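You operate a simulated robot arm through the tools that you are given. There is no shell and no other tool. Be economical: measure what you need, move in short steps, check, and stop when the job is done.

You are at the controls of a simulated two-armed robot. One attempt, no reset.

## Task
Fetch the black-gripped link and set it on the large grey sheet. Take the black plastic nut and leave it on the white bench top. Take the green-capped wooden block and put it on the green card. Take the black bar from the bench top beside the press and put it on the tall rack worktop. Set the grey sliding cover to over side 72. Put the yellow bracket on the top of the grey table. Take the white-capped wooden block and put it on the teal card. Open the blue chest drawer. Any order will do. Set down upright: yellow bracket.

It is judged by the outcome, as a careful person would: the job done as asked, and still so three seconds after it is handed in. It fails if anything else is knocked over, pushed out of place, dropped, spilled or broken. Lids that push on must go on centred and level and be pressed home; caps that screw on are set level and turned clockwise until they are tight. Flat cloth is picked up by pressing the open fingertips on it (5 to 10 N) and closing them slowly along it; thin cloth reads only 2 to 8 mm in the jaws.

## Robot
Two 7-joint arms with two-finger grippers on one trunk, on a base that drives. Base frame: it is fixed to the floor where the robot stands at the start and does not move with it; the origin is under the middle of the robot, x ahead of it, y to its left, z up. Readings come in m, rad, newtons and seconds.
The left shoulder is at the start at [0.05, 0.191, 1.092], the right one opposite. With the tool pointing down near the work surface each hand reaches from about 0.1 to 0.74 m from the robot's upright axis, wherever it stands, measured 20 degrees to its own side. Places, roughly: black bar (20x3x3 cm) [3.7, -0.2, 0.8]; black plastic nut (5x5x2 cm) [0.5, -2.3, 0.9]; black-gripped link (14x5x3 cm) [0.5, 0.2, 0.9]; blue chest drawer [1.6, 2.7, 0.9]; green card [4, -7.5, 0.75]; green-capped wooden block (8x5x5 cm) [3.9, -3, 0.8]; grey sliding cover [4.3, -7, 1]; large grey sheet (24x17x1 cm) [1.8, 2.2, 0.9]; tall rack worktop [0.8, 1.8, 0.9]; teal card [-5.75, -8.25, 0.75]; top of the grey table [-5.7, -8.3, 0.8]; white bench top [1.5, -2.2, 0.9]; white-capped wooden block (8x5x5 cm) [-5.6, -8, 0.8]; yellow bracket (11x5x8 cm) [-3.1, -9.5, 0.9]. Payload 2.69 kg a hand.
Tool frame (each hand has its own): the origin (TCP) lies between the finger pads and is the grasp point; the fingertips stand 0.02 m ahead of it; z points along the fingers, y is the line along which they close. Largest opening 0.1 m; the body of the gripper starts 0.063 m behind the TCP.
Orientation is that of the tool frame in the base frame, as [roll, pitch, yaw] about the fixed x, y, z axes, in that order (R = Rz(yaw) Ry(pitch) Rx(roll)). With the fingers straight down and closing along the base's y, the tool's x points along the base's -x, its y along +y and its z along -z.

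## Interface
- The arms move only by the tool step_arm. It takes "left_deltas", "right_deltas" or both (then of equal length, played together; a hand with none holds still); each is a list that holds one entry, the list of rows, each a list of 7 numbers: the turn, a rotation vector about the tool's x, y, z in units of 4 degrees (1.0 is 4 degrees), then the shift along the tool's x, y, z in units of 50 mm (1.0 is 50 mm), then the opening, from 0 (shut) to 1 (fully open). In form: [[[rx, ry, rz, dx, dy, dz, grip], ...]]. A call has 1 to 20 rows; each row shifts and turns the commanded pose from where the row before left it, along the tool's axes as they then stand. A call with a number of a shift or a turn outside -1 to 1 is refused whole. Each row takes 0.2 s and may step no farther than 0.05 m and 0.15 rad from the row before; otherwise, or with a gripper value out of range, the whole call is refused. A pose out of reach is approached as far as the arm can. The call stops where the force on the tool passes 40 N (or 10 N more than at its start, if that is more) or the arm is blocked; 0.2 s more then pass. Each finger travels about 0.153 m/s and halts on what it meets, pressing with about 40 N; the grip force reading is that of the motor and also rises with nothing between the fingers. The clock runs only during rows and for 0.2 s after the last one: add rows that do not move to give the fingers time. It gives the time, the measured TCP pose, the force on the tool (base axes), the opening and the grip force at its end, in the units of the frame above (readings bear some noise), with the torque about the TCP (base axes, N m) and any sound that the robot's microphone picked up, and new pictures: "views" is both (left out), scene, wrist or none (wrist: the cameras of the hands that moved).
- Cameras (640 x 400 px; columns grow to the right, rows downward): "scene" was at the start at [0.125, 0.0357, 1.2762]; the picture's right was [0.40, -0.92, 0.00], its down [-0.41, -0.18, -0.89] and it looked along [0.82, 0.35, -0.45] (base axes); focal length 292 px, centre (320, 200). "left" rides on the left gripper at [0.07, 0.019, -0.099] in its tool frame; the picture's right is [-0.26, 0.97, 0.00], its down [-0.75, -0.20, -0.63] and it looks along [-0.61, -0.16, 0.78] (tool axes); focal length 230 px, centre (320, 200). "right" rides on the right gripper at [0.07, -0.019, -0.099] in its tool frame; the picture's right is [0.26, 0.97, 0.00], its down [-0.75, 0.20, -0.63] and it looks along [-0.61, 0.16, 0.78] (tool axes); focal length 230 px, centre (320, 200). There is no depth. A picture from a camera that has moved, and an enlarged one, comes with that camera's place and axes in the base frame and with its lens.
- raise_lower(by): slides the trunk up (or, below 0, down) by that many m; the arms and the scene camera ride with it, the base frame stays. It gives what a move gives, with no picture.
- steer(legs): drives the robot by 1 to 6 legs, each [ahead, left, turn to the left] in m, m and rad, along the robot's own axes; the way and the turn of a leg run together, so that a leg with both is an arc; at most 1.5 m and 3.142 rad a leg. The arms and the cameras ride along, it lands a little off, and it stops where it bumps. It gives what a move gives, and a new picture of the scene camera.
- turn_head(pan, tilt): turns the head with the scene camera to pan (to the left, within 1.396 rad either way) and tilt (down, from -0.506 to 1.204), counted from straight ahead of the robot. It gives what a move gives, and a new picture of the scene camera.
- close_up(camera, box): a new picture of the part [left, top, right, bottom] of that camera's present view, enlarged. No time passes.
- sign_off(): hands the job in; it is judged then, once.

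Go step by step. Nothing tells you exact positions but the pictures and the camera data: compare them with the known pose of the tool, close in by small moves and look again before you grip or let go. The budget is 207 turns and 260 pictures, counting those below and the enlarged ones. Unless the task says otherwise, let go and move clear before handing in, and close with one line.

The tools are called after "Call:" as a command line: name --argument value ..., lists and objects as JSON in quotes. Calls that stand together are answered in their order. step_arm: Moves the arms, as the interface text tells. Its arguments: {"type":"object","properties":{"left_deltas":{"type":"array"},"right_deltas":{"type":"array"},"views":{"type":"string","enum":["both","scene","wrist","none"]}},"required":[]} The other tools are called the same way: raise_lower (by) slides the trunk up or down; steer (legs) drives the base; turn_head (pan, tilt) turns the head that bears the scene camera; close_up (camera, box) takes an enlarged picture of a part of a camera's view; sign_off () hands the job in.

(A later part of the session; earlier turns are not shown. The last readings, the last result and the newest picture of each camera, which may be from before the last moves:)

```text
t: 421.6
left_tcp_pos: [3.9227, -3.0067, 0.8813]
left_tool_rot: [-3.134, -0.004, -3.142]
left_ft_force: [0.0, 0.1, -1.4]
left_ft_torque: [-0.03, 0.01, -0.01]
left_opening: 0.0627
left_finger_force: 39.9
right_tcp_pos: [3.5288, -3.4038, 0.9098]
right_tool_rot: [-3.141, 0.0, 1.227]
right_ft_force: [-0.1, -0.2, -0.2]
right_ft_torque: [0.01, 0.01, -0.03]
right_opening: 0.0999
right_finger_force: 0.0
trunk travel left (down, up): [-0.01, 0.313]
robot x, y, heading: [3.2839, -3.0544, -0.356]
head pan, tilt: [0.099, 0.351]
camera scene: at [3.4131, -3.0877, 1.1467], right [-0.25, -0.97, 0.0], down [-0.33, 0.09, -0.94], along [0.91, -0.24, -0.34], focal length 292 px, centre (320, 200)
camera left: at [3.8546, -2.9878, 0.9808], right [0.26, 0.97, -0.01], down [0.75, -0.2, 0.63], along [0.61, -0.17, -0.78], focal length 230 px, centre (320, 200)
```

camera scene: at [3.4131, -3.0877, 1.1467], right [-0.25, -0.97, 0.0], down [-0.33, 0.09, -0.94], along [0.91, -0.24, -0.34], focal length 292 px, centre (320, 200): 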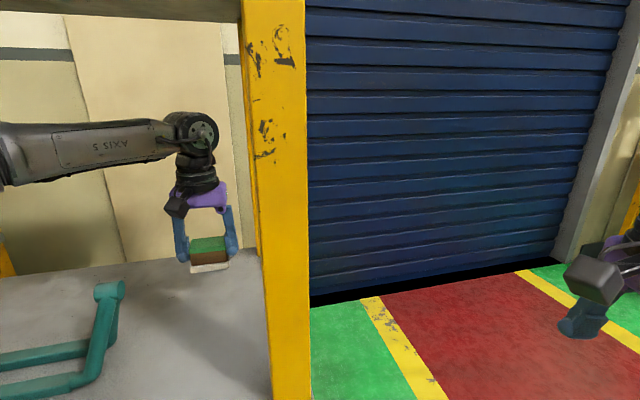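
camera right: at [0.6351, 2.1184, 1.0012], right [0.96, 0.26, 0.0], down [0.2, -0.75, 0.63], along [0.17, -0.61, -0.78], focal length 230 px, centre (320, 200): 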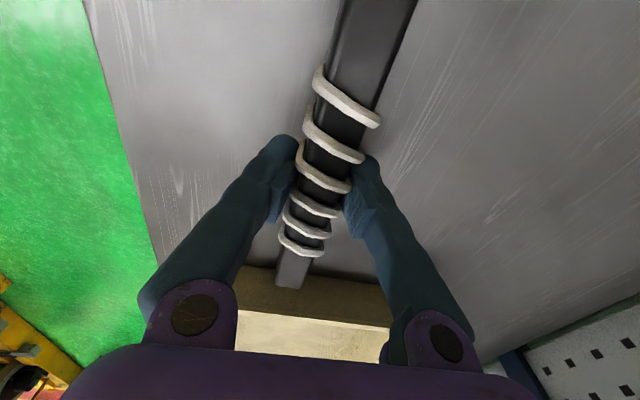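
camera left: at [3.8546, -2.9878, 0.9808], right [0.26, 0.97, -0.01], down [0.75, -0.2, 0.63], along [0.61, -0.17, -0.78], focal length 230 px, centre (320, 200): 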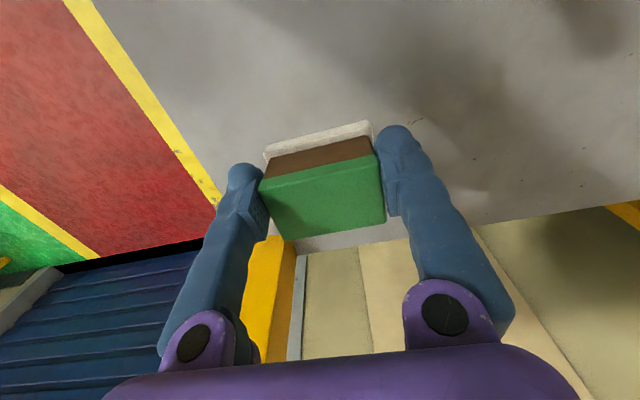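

The whole block, with its base plate, is lifted. I'll back straight out, then look south toward the green card.

Call:
steer --legs '[[-0.516, -0.191, 0], [0, 0, -1.215], [0.2, 0.2, 0]]'

Call:
turn_head --pan 0.15 --tilt 0.3

```text
t: 429.7
left_tcp_pos: [3.2097, -3.8148, 0.8805]
left_tool_rot: [-3.135, -0.002, 1.949]
left_ft_force: [-0.5, 0.0, -0.3]
left_ft_torque: [-0.01, 0.02, 0.06]
left_opening: 0.0625
left_finger_force: 40.6
right_tcp_pos: [2.6946, -3.5961, 0.9089]
right_tool_rot: [-3.141, 0.0, 0.034]
right_ft_force: [0.7, 0.0, 0.0]
right_ft_torque: [0.03, 0.0, -0.01]
right_opening: 0.1002
right_finger_force: 0.1
trunk travel left (down, up): [-0.01, 0.313]
robot x, y, heading: [2.9328, -3.2405, -1.544]
head pan, tilt: [0.099, 0.351]
camera scene: at [2.9472, -3.3714, 1.1466], right [-0.99, -0.13, 0.0], down [-0.04, 0.34, -0.94], along [0.12, -0.93, -0.34], focal length 292 px, centre (320, 200)
```

scene: 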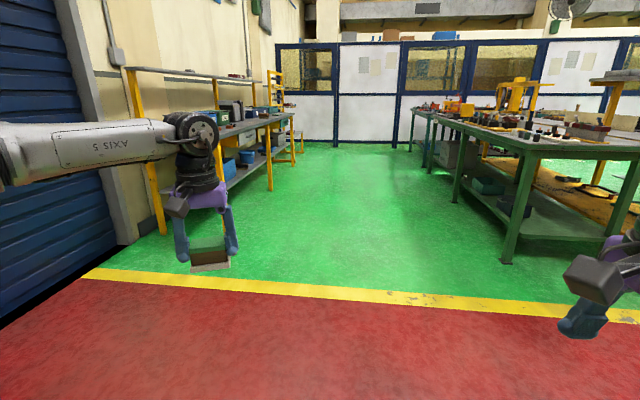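

```text
t: 430.4
left_tcp_pos: [3.2101, -3.8136, 0.8803]
left_tool_rot: [-3.134, -0.003, 1.951]
left_ft_force: [0.7, 0.5, -0.2]
left_ft_torque: [-0.02, 0.02, -0.01]
left_opening: 0.0627
left_finger_force: 39.9
right_tcp_pos: [2.6955, -3.5962, 0.9094]
right_tool_rot: [-3.141, 0.0, 0.035]
right_ft_force: [-0.3, -0.2, -0.4]
right_ft_torque: [0.02, -0.02, -0.01]
right_opening: 0.1
right_finger_force: 0.0
trunk travel left (down, up): [-0.01, 0.313]
robot x, y, heading: [2.9321, -3.2376, -1.55]
head pan, tilt: [0.15, 0.3]
camera scene: at [2.9518, -3.3708, 1.1514], right [-0.98, -0.17, 0.0], down [-0.05, 0.29, -0.96], along [0.17, -0.94, -0.3], focal length 292 px, centre (320, 200)
```

scene: 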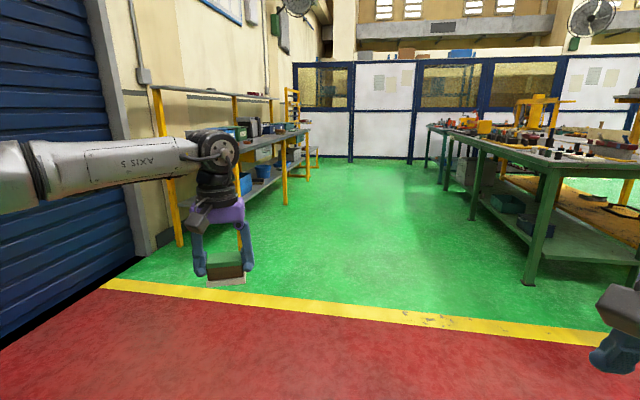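

The aisle south is clear. I'll restore the trunk height and drive to about y=-6.9, facing the wall bench.

Call:
raise_lower --by 0.14

Call:
steer --legs '[[1.5, 0, -0.02], [1.5, 0, 0], [0.75, 0, 0], [0, 0, 1.571]]'

Call:
turn_head --pan -0.1 --tilt 0.35

```text
t: 432.0
left_tcp_pos: [3.2094, -3.8158, 1.0197]
left_tool_rot: [-3.136, -0.003, 1.948]
left_ft_force: [0.4, 0.2, -0.8]
left_ft_torque: [0.0, 0.01, 0.0]
left_opening: 0.0626
left_finger_force: 39.9
right_tcp_pos: [2.6957, -3.5964, 1.0499]
right_tool_rot: [-3.141, -0.001, 0.035]
right_ft_force: [-0.1, 0.6, 0.4]
right_ft_torque: [-0.01, -0.01, 0.0]
right_opening: 0.1001
right_finger_force: 0.0
trunk travel left (down, up): [-0.15, 0.173]
robot x, y, heading: [2.9303, -3.235, -1.543]
head pan, tilt: [0.15, 0.3]
```

```text
t: 453.9
left_tcp_pos: [3.5178, -6.7145, 1.0195]
left_tool_rot: [-3.134, -0.004, -2.784]
left_ft_force: [0.6, -0.8, -0.8]
left_ft_torque: [0.01, -0.01, 0.03]
left_opening: 0.0625
left_finger_force: 39.8
right_tcp_pos: [3.2869, -7.2242, 1.0493]
right_tool_rot: [3.142, 0.0, 1.582]
right_ft_force: [0.3, 1.2, 0.2]
right_ft_torque: [-0.02, 0.02, 0.01]
right_opening: 0.1
right_finger_force: 0.0
trunk travel left (down, up): [-0.15, 0.173]
robot x, y, heading: [2.9309, -6.9782, 0.005]
head pan, tilt: [0.15, 0.3]
camera scene: at [3.0671, -6.9639, 1.2914], right [0.15, -0.99, 0.0], down [-0.29, -0.05, -0.96], along [0.94, 0.15, -0.3], focal length 292 px, centre (320, 200)
```

scene: 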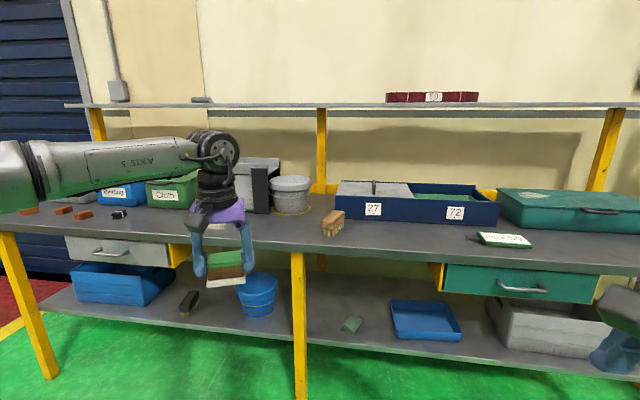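

```text
t: 454.7
left_tcp_pos: [3.5171, -6.7137, 1.0195]
left_tool_rot: [-3.135, -0.005, -2.785]
left_ft_force: [0.0, -1.2, -0.5]
left_ft_torque: [0.03, 0.01, 0.0]
left_opening: 0.0625
left_finger_force: 39.8
right_tcp_pos: [3.287, -7.2228, 1.0488]
right_tool_rot: [-3.141, 0.001, 1.583]
right_ft_force: [-0.2, 1.1, -0.4]
right_ft_torque: [-0.03, 0.03, 0.01]
right_opening: 0.1
right_finger_force: 0.0
trunk travel left (down, up): [-0.15, 0.173]
robot x, y, heading: [2.9328, -6.9786, 0.004]
head pan, tilt: [-0.099, 0.351]
camera scene: at [3.0675, -6.9872, 1.2867], right [-0.09, -1.0, 0.0], down [-0.34, 0.03, -0.94], along [0.93, -0.09, -0.34], focal length 292 px, centre (320, 200)
```

scene: 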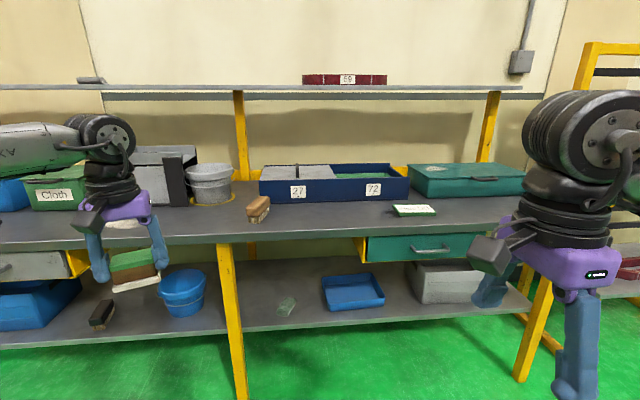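

I see the blue two-bay box (27 | 72) with the grey cover now over 27, and a green card on the bench to the right. I'll zoom in on both.

Call:
close_up --camera "scene" --box '[240, 150, 440, 250]'

```text
3.20 times, centred on (340, 200) of scene
camera zoom: at [3.0675, -6.9872, 1.2867], right [-0.09, -1.0, 0.0], down [-0.34, 0.03, -0.94], along [0.93, -0.09, -0.34], focal length 933 px, centre (256, 200)
```

zoom: 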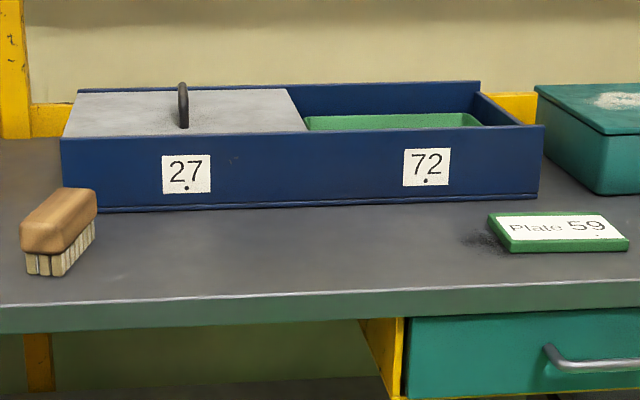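

The "Plate 59" piece is the green card at about [4.12, -7.47]. I'll move in front of it and look again before the last approach.

Call:
steer --legs '[[0.0, -0.62, 0], [0.45, 0, 0]]'

Call:
turn_head --pan 0.0 --tilt 0.5

```text
t: 462.9
left_tcp_pos: [3.97, -7.3155, 1.0198]
left_tool_rot: [-3.135, -0.005, -2.77]
left_ft_force: [0.9, -0.8, -1.4]
left_ft_torque: [-0.01, 0.0, -0.01]
left_opening: 0.0627
left_finger_force: 39.8
right_tcp_pos: [3.7456, -7.8288, 1.0489]
right_tool_rot: [3.141, 0.001, 1.595]
right_ft_force: [0.5, 0.5, 0.3]
right_ft_torque: [-0.02, 0.01, -0.01]
right_opening: 0.1
right_finger_force: 0.0
trunk travel left (down, up): [-0.15, 0.173]
robot x, y, heading: [3.3899, -7.5837, 0.02]
head pan, tilt: [-0.099, 0.351]
camera scene: at [3.5242, -7.5942, 1.2866], right [-0.08, -1.0, 0.0], down [-0.34, 0.03, -0.94], along [0.94, -0.08, -0.34], focal length 292 px, centre (320, 200)
```

scene: 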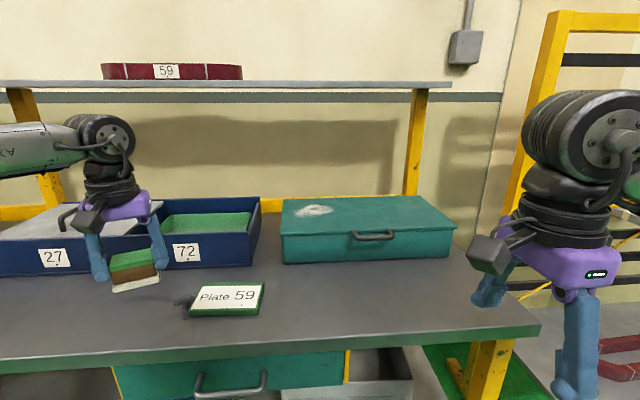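

```text
t: 463.6
left_tcp_pos: [3.9711, -7.3147, 1.02]
left_tool_rot: [-3.133, -0.003, -2.772]
left_ft_force: [0.2, -0.6, 0.1]
left_ft_torque: [-0.03, 0.0, 0.02]
left_opening: 0.0624
left_finger_force: 40.0
right_tcp_pos: [3.7456, -7.8282, 1.0495]
right_tool_rot: [3.141, -0.001, 1.595]
right_ft_force: [-0.7, 0.2, -0.1]
right_ft_torque: [-0.02, 0.01, -0.01]
right_opening: 0.0998
right_finger_force: 0.1
trunk travel left (down, up): [-0.15, 0.173]
robot x, y, heading: [3.3894, -7.5858, 0.019]
head pan, tilt: [0.0, 0.499]
camera scene: at [3.5219, -7.585, 1.2731], right [0.02, -1.0, 0.0], down [-0.48, -0.01, -0.88], along [0.88, 0.01, -0.48], focal length 292 px, centre (320, 200)
```

scene: 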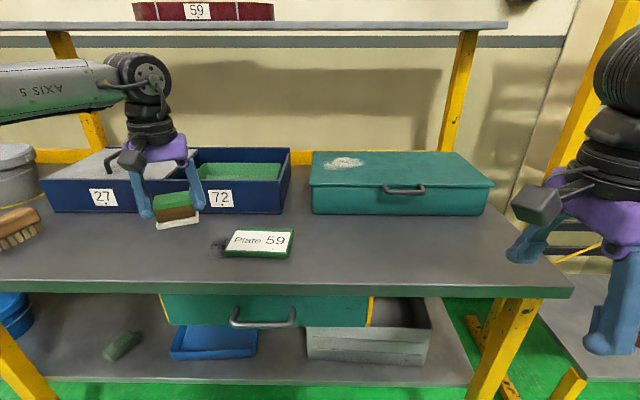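

The card is at about [4.07, -7.44]. I'll drive closer, then move the block over it.

Call:
steer --legs '[[0.15, -0.06, -0.02]]'

Call:
step_arm --left_deltas '[[[0, 0, 0, 0.6, -0.8, 0, 0.3], [0, 0, 0, 0.6, -0.6, 0.3, 0.3], [0, 0, 0, 0, 0, 0.4, 0.3], [0, 0, 0, 0, 0, 0, 0.3]]]' --views "both"

```text
t: 465.0
left_tcp_pos: [4.1234, -7.3825, 1.0198]
left_tool_rot: [-3.136, -0.004, -2.786]
left_ft_force: [-0.6, -0.2, -0.7]
left_ft_torque: [0.01, -0.01, 0.01]
left_opening: 0.0626
left_finger_force: 40.0
right_tcp_pos: [3.8915, -7.8918, 1.0494]
right_tool_rot: [3.141, -0.001, 1.58]
right_ft_force: [1.1, -0.7, 0.8]
right_ft_torque: [0.01, 0.01, 0.0]
right_opening: 0.1001
right_finger_force: 0.0
trunk travel left (down, up): [-0.15, 0.173]
robot x, y, heading: [3.5404, -7.6446, -0.002]
head pan, tilt: [0.0, 0.499]
camera scene: at [3.6711, -7.6454, 1.2729], right [0.0, -1.0, 0.0], down [-0.48, 0.0, -0.88], along [0.88, 0.0, -0.48], focal length 292 px, centre (320, 200)
```

scene: 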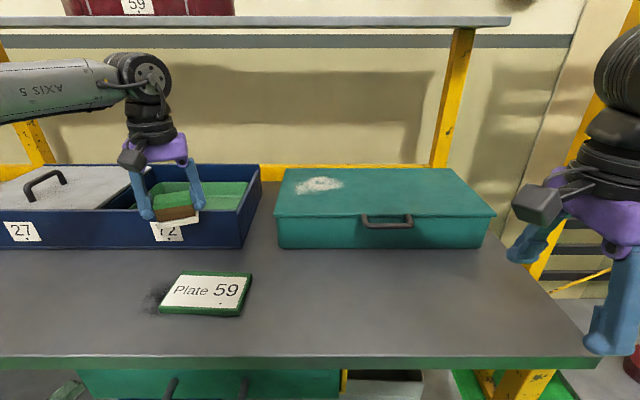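

```text
t: 466.0
left_tcp_pos: [4.0735, -7.4531, 0.9841]
left_tool_rot: [-3.134, -0.003, -2.788]
left_ft_force: [0.9, 0.0, -0.8]
left_ft_torque: [-0.01, -0.02, 0.02]
left_opening: 0.0627
left_finger_force: 40.3
left hand out of reach, approached as far as the arm can: row 1, 2
right_tcp_pos: [3.8908, -7.8921, 1.0499]
right_tool_rot: [-3.141, 0.001, 1.579]
right_ft_force: [0.3, -0.2, -0.3]
right_ft_torque: [0.03, 0.03, 0.0]
right_opening: 0.1
right_finger_force: 0.0
trunk travel left (down, up): [-0.15, 0.173]
robot x, y, heading: [3.5361, -7.6429, 0.003]
head pan, tilt: [0.0, 0.499]
camera scene: at [3.6703, -7.6452, 1.273], right [0.0, -1.0, 0.0], down [-0.48, 0.0, -0.88], along [0.88, 0.0, -0.48], focal length 292 px, centre (320, 200)
camera left: at [4.0015, -7.459, 1.0852], right [-0.09, 1.0, -0.01], down [0.77, 0.08, 0.63], along [0.63, 0.05, -0.78], focal length 230 px, centre (320, 200)
```

scene: 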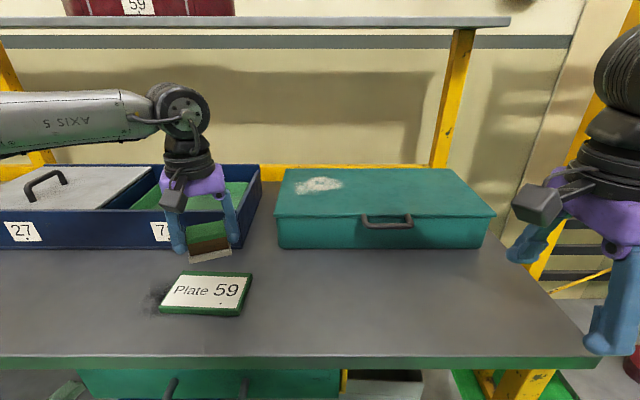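
left: 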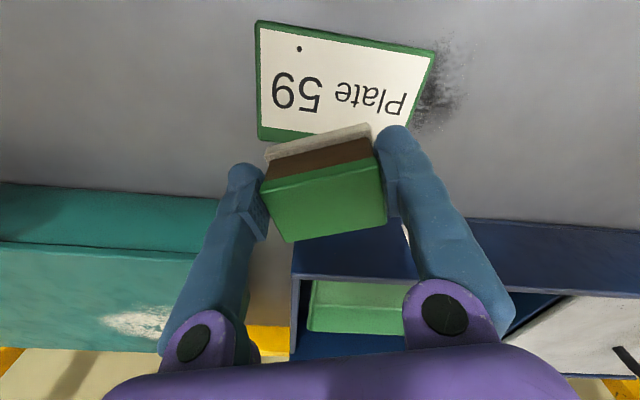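

The card centre is at [4.055, -7.44]. I'll align and lower toward it.

Call:
step_arm --left_deltas '[[[0, 0, 0, 0.25, 0.37, 0.3, 0.3], [0, 0, 0, 0, 0, 0.5, 0.3], [0, 0, 0, 0, 0, 0.4, 0.3], [0, 0, 0, 0, 0, 0, 0.3]]]' --views "both"

```text
t: 467.0
left_tcp_pos: [4.0548, -7.4397, 0.9239]
left_tool_rot: [-3.135, -0.002, -2.787]
left_ft_force: [0.5, 0.7, -1.0]
left_ft_torque: [-0.04, 0.03, 0.01]
left_opening: 0.0622
left_finger_force: 39.9
right_tcp_pos: [3.8902, -7.8924, 1.0491]
right_tool_rot: [3.141, 0.001, 1.578]
right_ft_force: [-0.1, 0.1, 0.4]
right_ft_torque: [0.0, -0.01, 0.01]
right_opening: 0.1
right_finger_force: 0.1
trunk travel left (down, up): [-0.15, 0.173]
robot x, y, heading: [3.5391, -7.6434, -0.001]
head pan, tilt: [0.0, 0.499]
camera scene: at [3.6703, -7.6453, 1.273], right [0.0, -1.0, 0.0], down [-0.48, 0.0, -0.88], along [0.88, 0.0, -0.48], focal length 292 px, centre (320, 200)
camera left: at [3.9834, -7.4461, 1.0245], right [-0.09, 1.0, -0.01], down [0.77, 0.08, 0.63], along [0.63, 0.05, -0.78], focal length 230 px, centre (320, 200)
```

scene: 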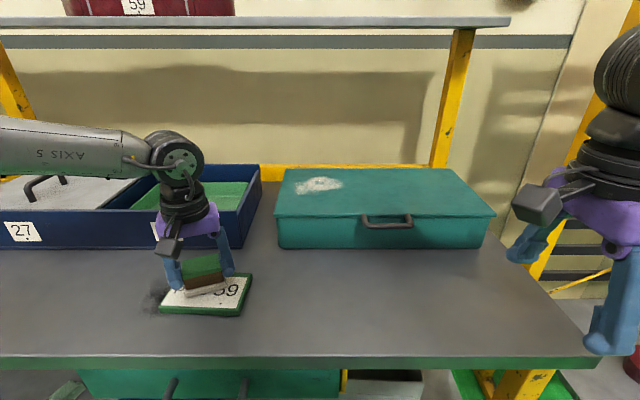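
left: 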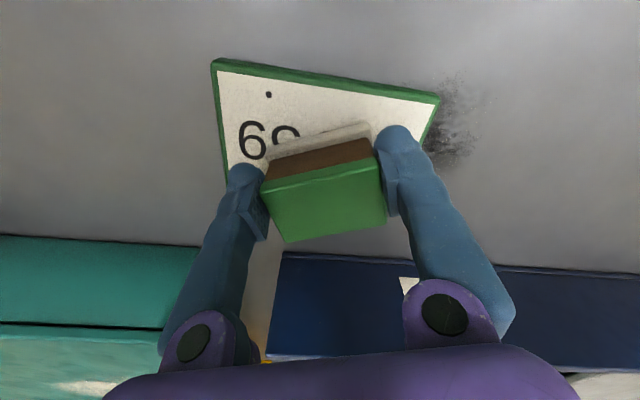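

Call:
step_arm --left_deltas '[[[0, 0, 0, 0.1, -0.1, 0.1, 0.3], [0, 0, 0, 0, 0, 0.1, 0.3], [0, 0, 0, 0, 0, 0.06, 0.3], [0, 0, 0, 0, 0, 0.06, 0.3], [0, 0, 0, 0, 0, 0, 0.3]]]' --views "none"

```text
t: 468.2
left_tcp_pos: [4.0526, -7.449, 0.9122]
left_tool_rot: [-3.13, 0.005, -2.788]
left_ft_force: [2.8, 8.0, 39.1]
left_ft_torque: [0.41, 0.02, 0.03]
left_opening: 0.0633
left_finger_force: 40.0
right_tcp_pos: [3.8875, -7.8928, 1.0507]
right_tool_rot: [3.137, 0.0, 1.58]
right_ft_force: [-0.4, -0.3, 1.1]
right_ft_torque: [-0.02, -0.02, -0.01]
right_opening: 0.0999
right_finger_force: 0.3
trunk travel left (down, up): [-0.15, 0.173]
robot x, y, heading: [3.5358, -7.6461, 0.002]
head pan, tilt: [0.0, 0.499]
```

In contact. I'll ease off, release and lift away.

Call:
step_arm --left_deltas '[[[0, 0, 0, 0, 0, -0.06, 0.3], [0, 0, 0, 0, 0, 0, 0.75], [0, 0, 0, 0, 0, 0, 0.9], [0, 0, 0, 0, 0, 0, 0.9], [0, 0, 0, 0, 0, -0.5, 0.9], [0, 0, 0, 0, 0, -0.8, 0.9], [0, 0, 0, 0, 0, -0.9, 0.9], [0, 0, 0, 0.6, 0.5, -0.4, 0.9], [0, 0, 0, 0.8, 0.5, 0, 0.9]]]' --views "scene"

```text
t: 470.2
left_tcp_pos: [3.9689, -7.424, 1.0397]
left_tool_rot: [-3.134, -0.002, -2.787]
left_ft_force: [-0.2, -0.1, 0.0]
left_ft_torque: [0.01, 0.03, 0.02]
left_opening: 0.0898
left_finger_force: 0.1
right_tcp_pos: [3.8894, -7.8908, 1.0494]
right_tool_rot: [3.14, -0.001, 1.578]
right_ft_force: [-0.9, 0.1, -0.5]
right_ft_torque: [0.01, 0.02, 0.0]
right_opening: 0.1
right_finger_force: 0.1
trunk travel left (down, up): [-0.15, 0.173]
robot x, y, heading: [3.5383, -7.645, -0.002]
head pan, tilt: [0.0, 0.499]
camera scene: at [3.6695, -7.6449, 1.2731], right [0.0, -1.0, 0.0], down [-0.48, 0.0, -0.88], along [0.88, 0.0, -0.48], focal length 292 px, centre (320, 200)
```

scene: 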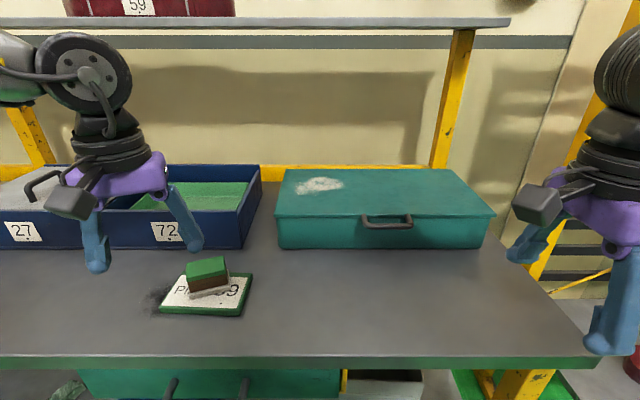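

The block sits on the card. Now the cover: its handle runs along x at about x 4.25–4.34, y≈-6.99, z≈0.97. I'll reposition and turn the robot right so the left arm reaches it.

Call:
steer --legs '[[0.0, 0.445, 0], [0, 0, -0.7]]'

Call:
turn_head --pan 0.9 --tilt 0.4

```text
t: 476.6
left_tcp_pos: [4.0099, -7.2986, 1.0407]
left_tool_rot: [-3.134, -0.003, 2.803]
left_ft_force: [0.0, -0.3, 0.3]
left_ft_torque: [0.01, 0.03, -0.01]
left_opening: 0.09
left_finger_force: 0.1
right_tcp_pos: [3.6495, -7.6078, 1.0494]
right_tool_rot: [3.141, 0.001, 0.886]
right_ft_force: [1.0, 0.2, -0.1]
right_ft_torque: [-0.02, 0.02, 0.01]
right_opening: 0.0999
right_finger_force: 0.1
trunk travel left (down, up): [-0.15, 0.173]
robot x, y, heading: [3.5376, -7.1919, -0.692]
head pan, tilt: [0.0, 0.499]
camera scene: at [3.6389, -7.2774, 1.273], right [-0.64, -0.77, 0.0], down [-0.37, 0.31, -0.88], along [0.68, -0.56, -0.48], focal length 292 px, centre (320, 200)
```

scene: 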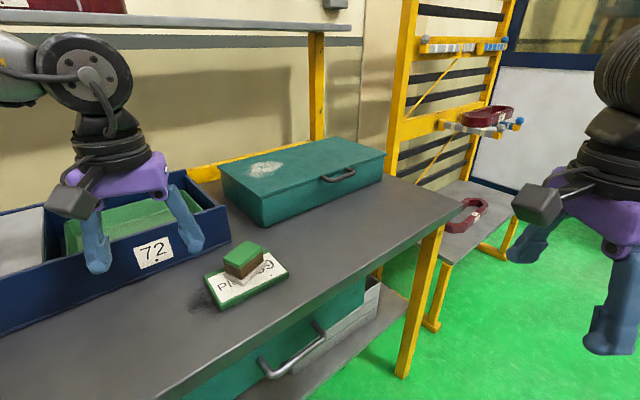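

```text
t: 477.8
left_tcp_pos: [4.0097, -7.2979, 1.0391]
left_tool_rot: [-3.135, -0.004, 2.802]
left_ft_force: [0.6, 0.6, 0.4]
left_ft_torque: [0.0, 0.02, -0.01]
left_opening: 0.0901
left_finger_force: 0.1
right_tcp_pos: [3.6503, -7.6068, 1.0505]
right_tool_rot: [-3.141, -0.002, 0.886]
right_ft_force: [0.3, 0.3, -0.1]
right_ft_torque: [0.05, 0.06, -0.04]
right_opening: 0.0998
right_finger_force: 0.0
trunk travel left (down, up): [-0.15, 0.173]
robot x, y, heading: [3.5369, -7.1936, -0.697]
head pan, tilt: [0.901, 0.4]
camera scene: at [3.6597, -7.2001, 1.2821], right [0.21, -0.98, 0.0], down [-0.38, -0.08, -0.92], along [0.9, 0.19, -0.39], focal length 292 px, centre (320, 200)
```

scene: 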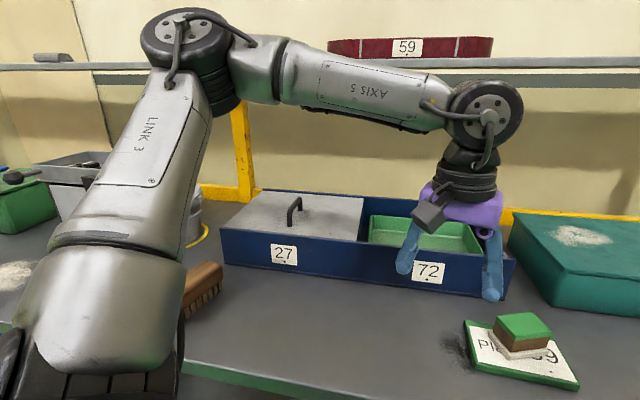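

The handle is at y≈-7.005, x 4.25–4.34. I'll square the tool and move it above the handle's front part.

Call:
step_arm --left_deltas '[[[0, 0, -0.97, 0, 0, -0.3, 0.7], [0, 0, -0.97, 0, 0, 0, 0.7], [0, 0, -0.97, 0, 0, 0, 0.7], [0, 0, -0.97, 0, 0, 0, 0.7], [0, 0, -0.97, 0, 0, 0, 0.7], [0, 0, 0, -0.59, 0.651, 0, 0.7], [0, 0, 0, -0.59, 0.651, 0, 0.7], [0, 0, 0, -0.59, 0.651, 0, 0.7], [0, 0, 0, -0.59, 0.651, 0, 0.7], [0, 0, 0, -0.59, 0.651, 0, 0.7], [0, 0, 0, -0.59, 0.651, 0, 0.7], [0, 0, 0, -0.59, 0.651, 0, 0.7], [0, 0, 0, -0.59, 0.651, 0, 0.7], [0, 0, 0, -0.59, 0.651, 0, 0.7], [0, 0, 0, 0, 0, 0, 0.7]]]' --views "both"

```text
t: 481.0
left_tcp_pos: [4.275, -7.0061, 1.0529]
left_tool_rot: [-3.135, -0.004, -3.14]
left_ft_force: [0.2, -0.2, -0.7]
left_ft_torque: [-0.01, 0.03, -0.01]
left_opening: 0.07
left_finger_force: 0.0
right_tcp_pos: [3.6509, -7.6086, 1.0502]
right_tool_rot: [-3.142, -0.001, 0.886]
right_ft_force: [-0.2, 0.4, -0.5]
right_ft_torque: [0.02, 0.0, -0.03]
right_opening: 0.0998
right_finger_force: 0.0
trunk travel left (down, up): [-0.15, 0.173]
robot x, y, heading: [3.5365, -7.192, -0.693]
head pan, tilt: [0.901, 0.4]
camera scene: at [3.6594, -7.2002, 1.2822], right [0.21, -0.98, 0.0], down [-0.38, -0.08, -0.92], along [0.9, 0.19, -0.39], focal length 292 px, centre (320, 200)
camera left: at [4.2072, -6.9867, 1.1538], right [0.26, 0.97, -0.01], down [0.75, -0.2, 0.63], along [0.6, -0.17, -0.78], focal length 230 px, centre (320, 200)
```

scene: 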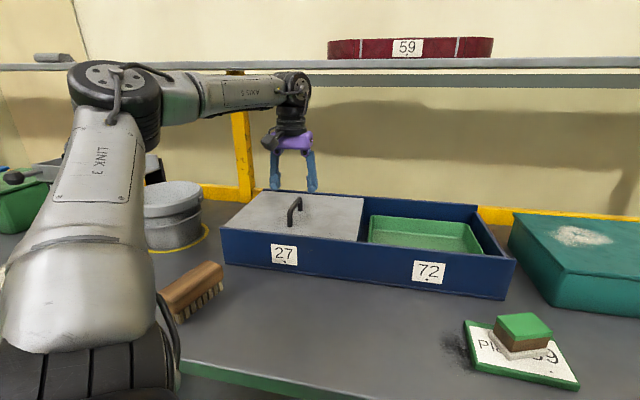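
left: 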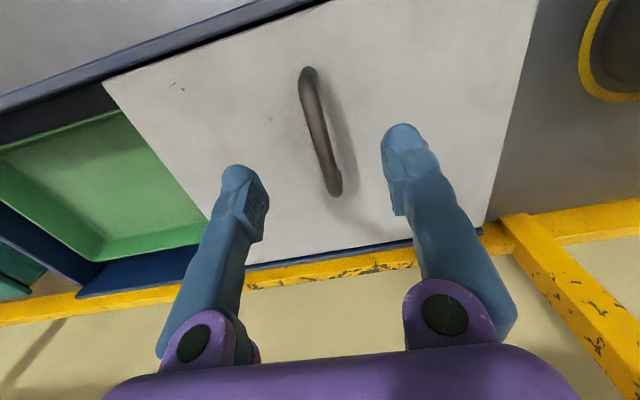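

Well aligned. Descend and grip the handle.

Call:
step_arm --left_deltas '[[[0, 0, 0, 0, 0, 0.6, 0.6], [0, 0, 0, 0, 0, 0.5, 0.6], [0, 0, 0, 0, 0, 0.2, 0.6], [0, 0, 0, 0, 0, 0, 0.4], [0, 0, 0, 0, 0, 0, 0.2], [0, 0, 0, 0, 0, 0, 0], [0, 0, 0, 0, 0, 0, 0]]]' --views "wrist"

```text
t: 482.6
left_tcp_pos: [4.2737, -7.0063, 0.9877]
left_tool_rot: [-3.136, -0.007, -3.141]
left_ft_force: [-1.6, 0.6, -3.3]
left_ft_torque: [-0.01, -0.35, 0.04]
left_opening: 0.006
left_finger_force: 30.6
right_tcp_pos: [3.6502, -7.6083, 1.05]
right_tool_rot: [3.142, -0.001, 0.886]
right_ft_force: [0.5, 0.3, -0.3]
right_ft_torque: [0.0, -0.01, 0.03]
right_opening: 0.0997
right_finger_force: 0.1
trunk travel left (down, up): [-0.15, 0.173]
robot x, y, heading: [3.5411, -7.1911, -0.692]
head pan, tilt: [0.901, 0.4]
camera left: at [4.2057, -6.9869, 1.0887], right [0.26, 0.97, -0.01], down [0.75, -0.2, 0.63], along [0.6, -0.17, -0.78], focal length 230 px, centre (320, 200)
```

left: 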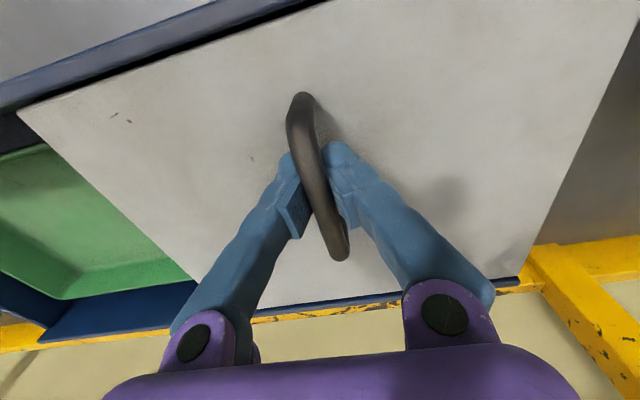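

Handle gripped. I'll slide the cover toward -y (to the 72 side).

Call:
step_arm --left_deltas '[[[0, 0, 0, 0, -0.3, 0, 0], [0, 0, 0, 0, -0.4, 0, 0], [0, 0, 0, 0, -0.4, 0, 0], [0, 0, 0, 0, -0.4, 0, 0], [0, 0, 0, 0, -0.4, 0, 0], [0, 0, 0, 0, -0.4, 0, 0], [0, 0, 0, 0, -0.4, 0, 0], [0, 0, 0, 0, -0.4, 0, 0], [0, 0, 0, 0, -0.4, 0, 0], [0, 0, 0, 0, -0.4, 0, 0]]]' --views "scene"

```text
t: 484.8
left_tcp_pos: [4.2751, -7.2027, 0.9881]
left_tool_rot: [-3.135, -0.007, 3.14]
left_ft_force: [-16.5, -1.3, -16.1]
left_ft_torque: [0.03, -0.41, 0.17]
left_opening: 0.006
left_finger_force: 30.2
right_tcp_pos: [3.6508, -7.6083, 1.0486]
right_tool_rot: [3.141, 0.001, 0.887]
right_ft_force: [0.2, -0.2, 0.3]
right_ft_torque: [-0.01, -0.05, 0.01]
right_opening: 0.1
right_finger_force: 0.0
trunk travel left (down, up): [-0.15, 0.173]
robot x, y, heading: [3.5375, -7.1881, -0.697]
head pan, tilt: [0.901, 0.4]
camera scene: at [3.6597, -7.2006, 1.2821], right [0.21, -0.98, 0.0], down [-0.38, -0.08, -0.92], along [0.9, 0.19, -0.39], focal length 292 px, centre (320, 200)
```

scene: 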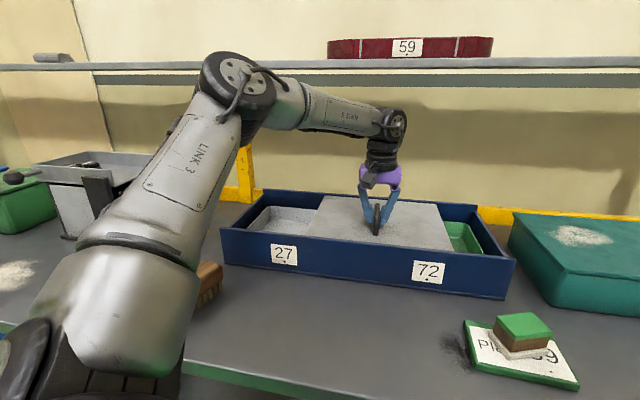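

It slides well. I'll continue to the end stop.

Call:
step_arm --left_deltas '[[[0, 0, 0, 0, -0.3, 0, 0], [0, 0, 0, 0, -0.3, 0, 0], [0, 0, 0, 0, -0.3, 0, 0], [0, 0, 0, 0, -0.3, 0, 0], [0, 0, 0, 0, -0.3, 0, 0], [0, 0, 0, 0, -0.2, 0, 0], [0, 0, 0, 0, -0.2, 0, 0], [0, 0, 0, 0, -0.15, 0, 0], [0, 0, 0, 0, 0, 0, 0]]]' --views "scene"

```text
t: 486.8
left_tcp_pos: [4.275, -7.2993, 0.9877]
left_tool_rot: [-3.135, -0.002, -3.14]
left_ft_force: [7.5, 1.2, -10.5]
left_ft_torque: [0.0, 0.24, -0.05]
left_opening: 0.0062
left_finger_force: 30.0
left hand out of reach, approached as far as the arm can: row 8
right_tcp_pos: [3.6511, -7.6088, 1.0507]
right_tool_rot: [-3.139, 0.0, 0.887]
right_ft_force: [0.2, -0.2, -0.2]
right_ft_torque: [0.01, 0.02, -0.01]
right_opening: 0.1
right_finger_force: 0.0
trunk travel left (down, up): [-0.15, 0.173]
robot x, y, heading: [3.5392, -7.1916, -0.69]
head pan, tilt: [0.901, 0.4]
camera scene: at [3.6619, -7.2, 1.2819], right [0.21, -0.98, 0.0], down [-0.38, -0.08, -0.92], along [0.9, 0.19, -0.39], focal length 292 px, centre (320, 200)
```

scene: 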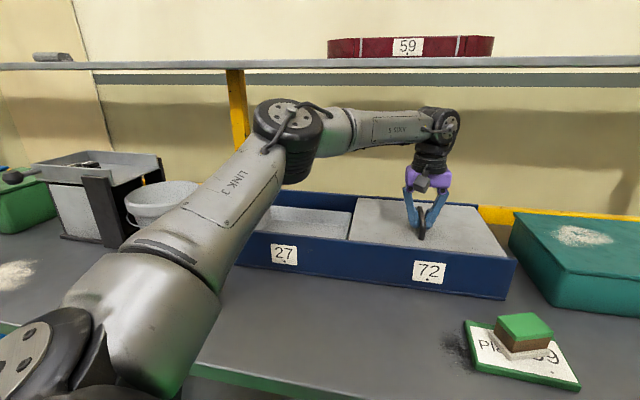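

Call:
close_up --camera "scene" --box '[330, 180, 530, 310]'

```text
3.08 times, centred on (430, 245) of scene
camera zoom: at [3.6619, -7.2, 1.2819], right [0.21, -0.98, 0.0], down [-0.38, -0.08, -0.92], along [0.9, 0.19, -0.39], focal length 897 px, centre (-18, 62)
```

zoom: 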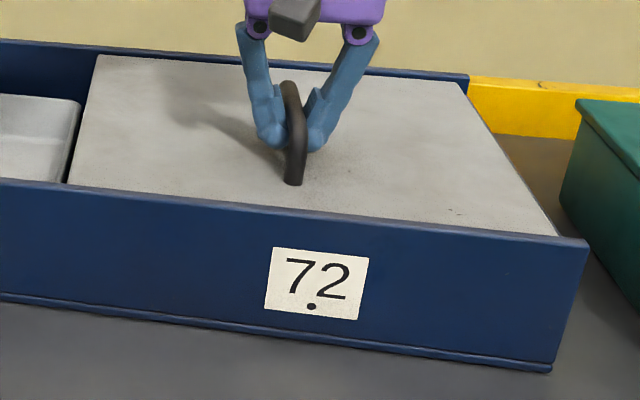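

It looks fully over 72; I'll press a few mm more to make sure it is against its stop.

Call:
step_arm --left_deltas '[[[0, 0, 0, 0, -0.08, 0, 0], [0, 0, 0, 0, -0.08, 0, 0], [0, 0, 0, 0, -0.08, 0, 0], [0, 0, 0, 0, 0, 0, 0]]]' --views "none"

Call:
close_up --camera "scene" --box '[230, 170, 530, 320]'

```text
t: 487.8
left_tcp_pos: [4.2704, -7.3037, 0.985]
left_tool_rot: [-3.138, -0.008, 3.141]
left_ft_force: [17.9, 0.9, -11.6]
left_ft_torque: [0.03, 0.09, 0.04]
left_opening: 0.0061
left_finger_force: 30.0
left hand out of reach, approached as far as the arm can: row 2
right_tcp_pos: [3.6522, -7.6082, 1.0495]
right_tool_rot: [-3.139, 0.001, 0.886]
right_ft_force: [-0.5, 0.9, -0.6]
right_ft_torque: [0.03, 0.03, 0.0]
right_opening: 0.1001
right_finger_force: 0.1
trunk travel left (down, up): [-0.15, 0.173]
robot x, y, heading: [3.5323, -7.1939, -0.691]
head pan, tilt: [0.901, 0.4]
```

```text
2.13 times, centred on (380, 245) of scene
camera zoom: at [3.6629, -7.2001, 1.2816], right [0.21, -0.98, 0.0], down [-0.38, -0.08, -0.92], along [0.9, 0.19, -0.39], focal length 622 px, centre (192, 104)
```

zoom: 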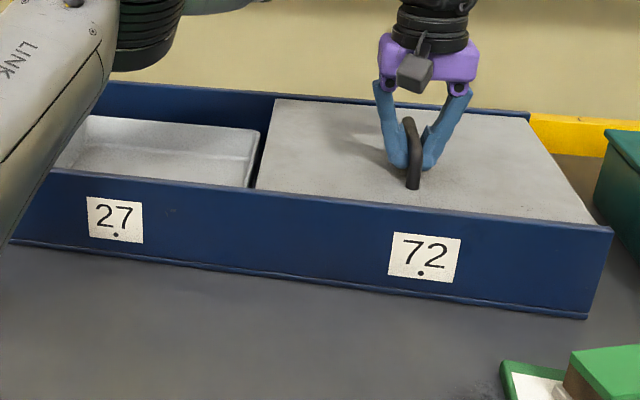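

About 1 cm remains by symmetry; I'll nudge it with the base.

Call:
steer --legs '[[0.01, -0.012, 0]]'

Call:
close_up --camera "scene" --box '[400, 180, 530, 300]'

```text
t: 489.1
left_tcp_pos: [4.2691, -7.3106, 0.9844]
left_tool_rot: [3.132, -0.009, -3.133]
left_ft_force: [-0.4, 2.7, -0.4]
left_ft_torque: [-0.01, -0.07, -0.15]
left_opening: 0.0059
left_finger_force: 29.5
right_tcp_pos: [3.6509, -7.6216, 1.0491]
right_tool_rot: [-3.141, 0.0, 0.892]
right_ft_force: [1.0, -0.1, 0.2]
right_ft_torque: [0.03, 0.0, -0.01]
right_opening: 0.0998
right_finger_force: 0.1
trunk travel left (down, up): [-0.15, 0.173]
robot x, y, heading: [3.5355, -7.2073, -0.687]
head pan, tilt: [0.901, 0.4]
stopped in leg 1: the force on the tool passed its limit at 41 N (the readings are from after the stop); the commanded pose is now the measured one
camera scene: at [3.6595, -7.2145, 1.2823], right [0.21, -0.98, 0.0], down [-0.38, -0.08, -0.92], along [0.9, 0.19, -0.39], focal length 292 px, centre (320, 200)
```

scene: 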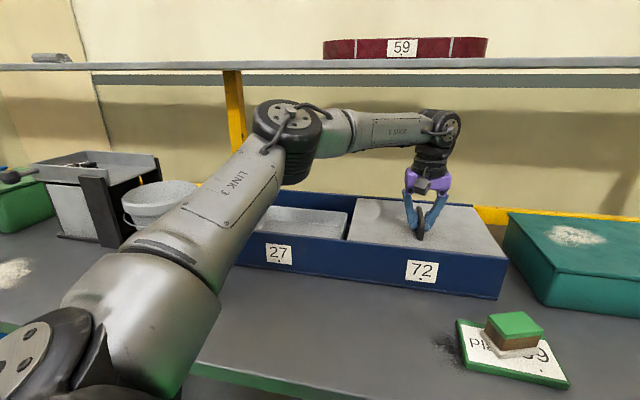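

```text
3.33 times, centred on (465, 240) of scene
camera zoom: at [3.6595, -7.2145, 1.2823], right [0.21, -0.98, 0.0], down [-0.38, -0.08, -0.92], along [0.9, 0.19, -0.39], focal length 972 px, centre (-163, 67)
```

zoom: 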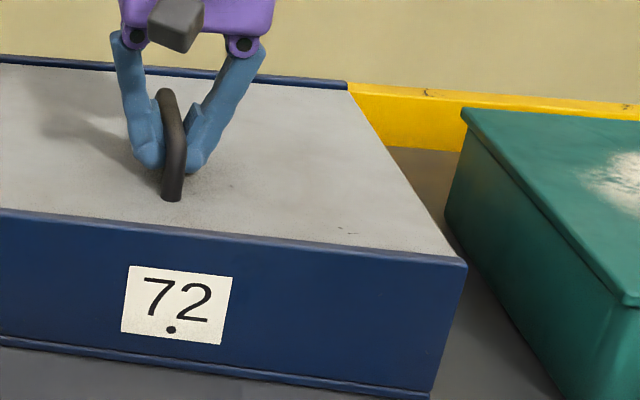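

The cover hit its stop: fully over 72. I'll release, lift and retract the left hand.

Call:
step_arm --left_deltas '[[[0, 0, 0, 0, 0, 0, 0.3], [0, 0, 0, 0, 0, 0, 0.5], [0, 0, 0, 0, 0, -0.5, 0.5], [0, 0, 0, 0, 0, -0.8, 0.5], [0, 0, 0, 0.5, 0, -0.6, 0.5], [0, 0, 0, 0.8, 0.2, 0, 0.5], [0, 0, 0, 0.8, 0.2, 0, 0.8], [0, 0, 0, 0.8, 0.2, 0, 1], [0, 0, 0, 0.8, 0.2, 0, 1]]]' --views "scene"

```text
t: 491.1
left_tcp_pos: [4.0796, -7.2717, 1.0803]
left_tool_rot: [3.136, -0.01, -3.134]
left_ft_force: [-0.2, 0.4, 1.2]
left_ft_torque: [0.03, 0.03, 0.02]
left_opening: 0.0998
left_finger_force: 0.0
left hand out of reach, approached as far as the arm can: row 4
right_tcp_pos: [3.6499, -7.6239, 1.049]
right_tool_rot: [-3.141, 0.0, 0.889]
right_ft_force: [0.2, 0.7, -0.4]
right_ft_torque: [-0.04, -0.02, -0.02]
right_opening: 0.0997
right_finger_force: 0.1
trunk travel left (down, up): [-0.15, 0.173]
robot x, y, heading: [3.5387, -7.2077, -0.691]
head pan, tilt: [0.901, 0.4]
camera scene: at [3.6588, -7.2145, 1.2822], right [0.21, -0.98, 0.0], down [-0.38, -0.08, -0.92], along [0.9, 0.19, -0.39], focal length 292 px, centre (320, 200)
```

scene: 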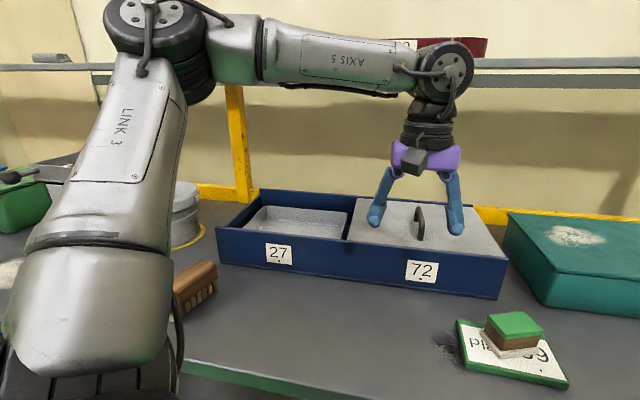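

The cover is over 72. Next are the bracket and white-capped block far to the west. I'll back off, drive south and look west.

Call:
steer --legs '[[-0.6, 0, 0], [0, 0, -0.88], [1.3, 0, 0]]'

Call:
turn_head --pan -0.9 --tilt 0.2

```text
t: 502.8
left_tcp_pos: [3.3499, -8.5772, 1.0791]
left_tool_rot: [3.136, -0.009, 2.253]
left_ft_force: [-0.2, -0.2, -0.1]
left_ft_torque: [0.0, 0.0, 0.02]
left_opening: 0.1001
left_finger_force: 0.0
right_tcp_pos: [2.8056, -8.4597, 1.05]
right_tool_rot: [3.141, -0.001, -0.008]
right_ft_force: [0.1, -0.4, 0.5]
right_ft_torque: [-0.02, -0.01, 0.01]
right_opening: 0.1002
right_finger_force: 0.3
trunk travel left (down, up): [-0.15, 0.173]
robot x, y, heading: [3.0598, -8.1134, -1.589]
head pan, tilt: [0.901, 0.4]
camera scene: at [3.1309, -8.2115, 1.2821], right [-0.63, -0.77, 0.0], down [-0.3, 0.25, -0.92], along [0.71, -0.58, -0.39], focal length 292 px, centre (320, 200)
```

scene: 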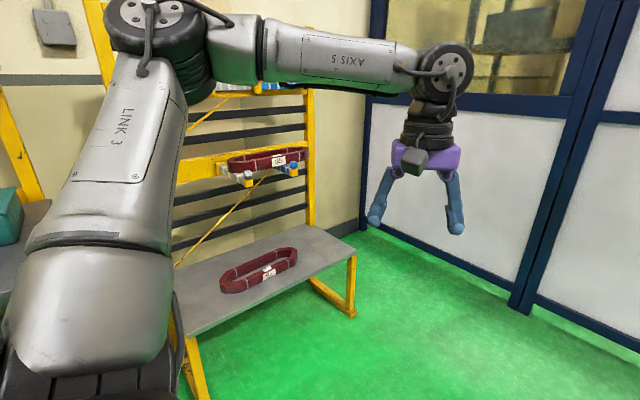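

```text
t: 504.6
left_tcp_pos: [3.3491, -8.5773, 1.0805]
left_tool_rot: [3.134, -0.009, 2.254]
left_ft_force: [-0.1, 0.0, -0.3]
left_ft_torque: [0.01, -0.01, 0.01]
left_opening: 0.1
left_finger_force: 0.1
right_tcp_pos: [2.8062, -8.4596, 1.0502]
right_tool_rot: [3.141, 0.001, -0.007]
right_ft_force: [-0.1, 0.2, -0.7]
right_ft_torque: [0.01, -0.01, 0.02]
right_opening: 0.1001
right_finger_force: 0.1
trunk travel left (down, up): [-0.15, 0.173]
robot x, y, heading: [3.0559, -8.1157, -1.582]
head pan, tilt: [-0.901, 0.201]
camera scene: at [2.9853, -8.2093, 1.3007], right [-0.61, 0.79, 0.0], down [0.16, 0.12, -0.98], along [-0.78, -0.6, -0.2], focal length 292 px, centre (320, 200)
```

scene: 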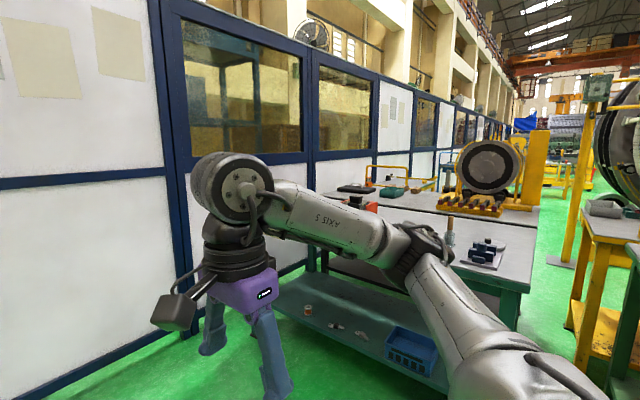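

The gap here is narrow; the known clear corridor is from the red lane at x≈-0.4 southward. I'll go back to the lane and west.

Call:
steer --legs '[[-1.5, 0, 0], [-1.5, 0, 0], [-0.95, 0, 0], [0, 0, -1.56], [1.5, 0, 0], [1.5, 0, 0]]'

Call:
turn_head --pan 0.7 --tilt 0.2

```text
t: 541.3
left_tcp_pos: [-0.2639, -4.3195, 1.0801]
left_tool_rot: [3.133, -0.008, 0.661]
left_ft_force: [0.1, 0.1, 0.0]
left_ft_torque: [0.01, 0.01, 0.0]
left_opening: 0.1002
left_finger_force: 0.0
right_tcp_pos: [-0.134, -3.7799, 1.0494]
right_tool_rot: [-3.141, 0.001, -1.599]
right_ft_force: [0.4, -0.4, 0.0]
right_ft_torque: [0.02, -0.02, -0.03]
right_opening: 0.0998
right_finger_force: 0.0
trunk travel left (down, up): [-0.15, 0.173]
robot x, y, heading: [0.2055, -4.0401, 3.099]
head pan, tilt: [-0.901, 0.201]
camera scene: at [0.1134, -3.9638, 1.3007], right [0.81, 0.59, 0.0], down [0.12, -0.16, -0.98], along [-0.58, 0.79, -0.2], focal length 292 px, centre (320, 200)
```

scene: 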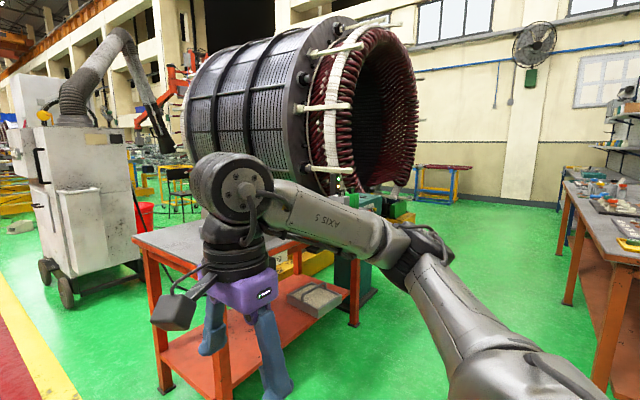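

```text
t: 543.0
left_tcp_pos: [-0.2637, -4.3199, 1.0798]
left_tool_rot: [3.135, -0.01, 0.659]
left_ft_force: [-0.6, -0.8, -0.1]
left_ft_torque: [0.01, -0.02, -0.06]
left_opening: 0.1
left_finger_force: 0.0
right_tcp_pos: [-0.1343, -3.7806, 1.0492]
right_tool_rot: [-3.141, 0.001, -1.597]
right_ft_force: [0.9, 0.2, 0.2]
right_ft_torque: [0.01, -0.01, 0.01]
right_opening: 0.1
right_finger_force: 0.0
trunk travel left (down, up): [-0.15, 0.173]
robot x, y, heading: [0.2077, -4.0413, 3.105]
head pan, tilt: [0.7, 0.201]
camera scene: at [0.0953, -4.0962, 1.3007], right [-0.62, 0.79, 0.0], down [0.16, 0.12, -0.98], along [-0.77, -0.6, -0.2], focal length 292 px, centre (320, 200)
```

scene: 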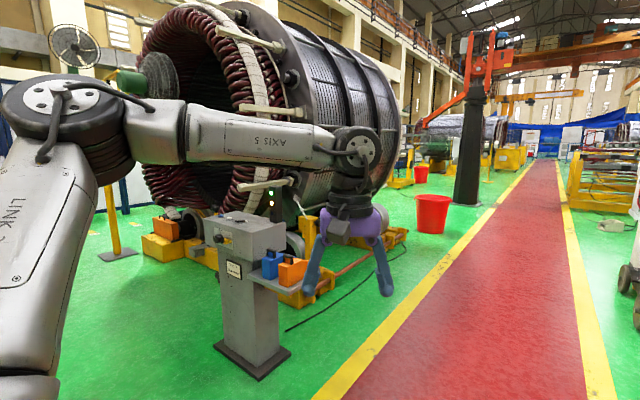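

I'll go west along the red lane to about x=-4.8 and look south there.

Call:
steer --legs '[[1.4, 0.25, 0.037], [1.5, 0, 0], [1.5, 0, 0], [0.5, 0, 0]]'

Call:
turn_head --pan 1.2 --tilt 0.25

```text
t: 566.6
left_tcp_pos: [-5.1604, -4.4401, 1.0809]
left_tool_rot: [3.132, -0.009, 0.671]
left_ft_force: [0.6, 0.8, -0.3]
left_ft_torque: [0.01, 0.01, 0.04]
left_opening: 0.1
left_finger_force: 0.0
right_tcp_pos: [-5.0375, -3.9, 1.0498]
right_tool_rot: [3.141, -0.001, -1.589]
right_ft_force: [0.4, 0.2, 0.2]
right_ft_torque: [0.0, -0.01, 0.01]
right_opening: 0.0999
right_finger_force: 0.1
trunk travel left (down, up): [-0.15, 0.173]
robot x, y, heading: [-4.6918, -4.1568, 3.115]
head pan, tilt: [0.7, 0.201]
camera scene: at [-4.8048, -4.2139, 1.3006], right [-0.62, 0.78, 0.0], down [0.16, 0.12, -0.98], along [-0.77, -0.61, -0.2], focal length 292 px, centre (320, 200)
```

scene: 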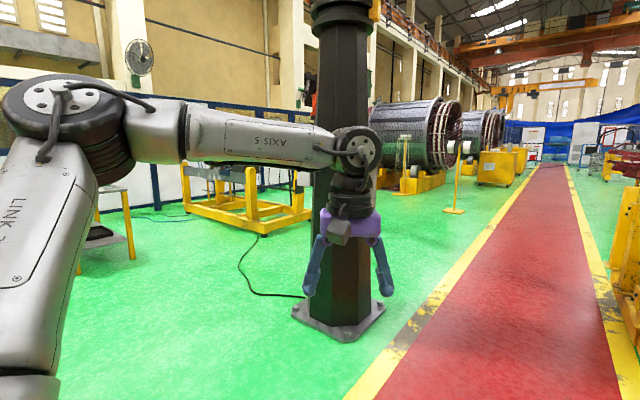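

```text
t: 567.5
left_tcp_pos: [-5.1614, -4.4417, 1.0796]
left_tool_rot: [3.134, -0.01, 0.671]
left_ft_force: [-0.7, 0.4, -0.5]
left_ft_torque: [0.01, 0.01, -0.02]
left_opening: 0.1001
left_finger_force: 0.1
right_tcp_pos: [-5.0367, -3.8996, 1.0487]
right_tool_rot: [3.141, -0.001, -1.587]
right_ft_force: [-0.8, -0.6, 0.7]
right_ft_torque: [0.0, 0.0, -0.01]
right_opening: 0.1001
right_finger_force: 0.1
trunk travel left (down, up): [-0.15, 0.173]
robot x, y, heading: [-4.6924, -4.1573, 3.116]
head pan, tilt: [1.201, 0.25]
camera scene: at [-4.7677, -4.2419, 1.2961], right [-0.92, 0.39, 0.0], down [0.1, 0.23, -0.97], along [-0.37, -0.89, -0.25], focal length 292 px, centre (320, 200)
```

scene: 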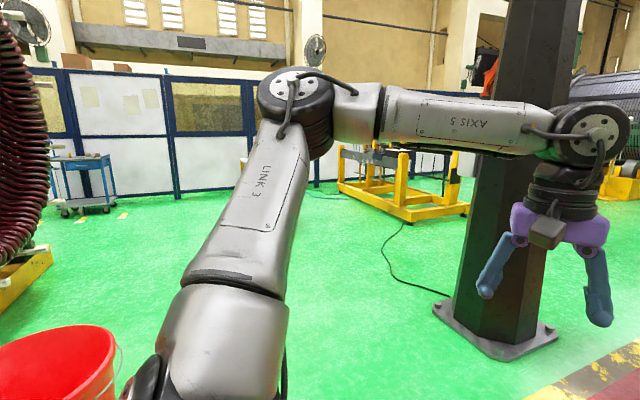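

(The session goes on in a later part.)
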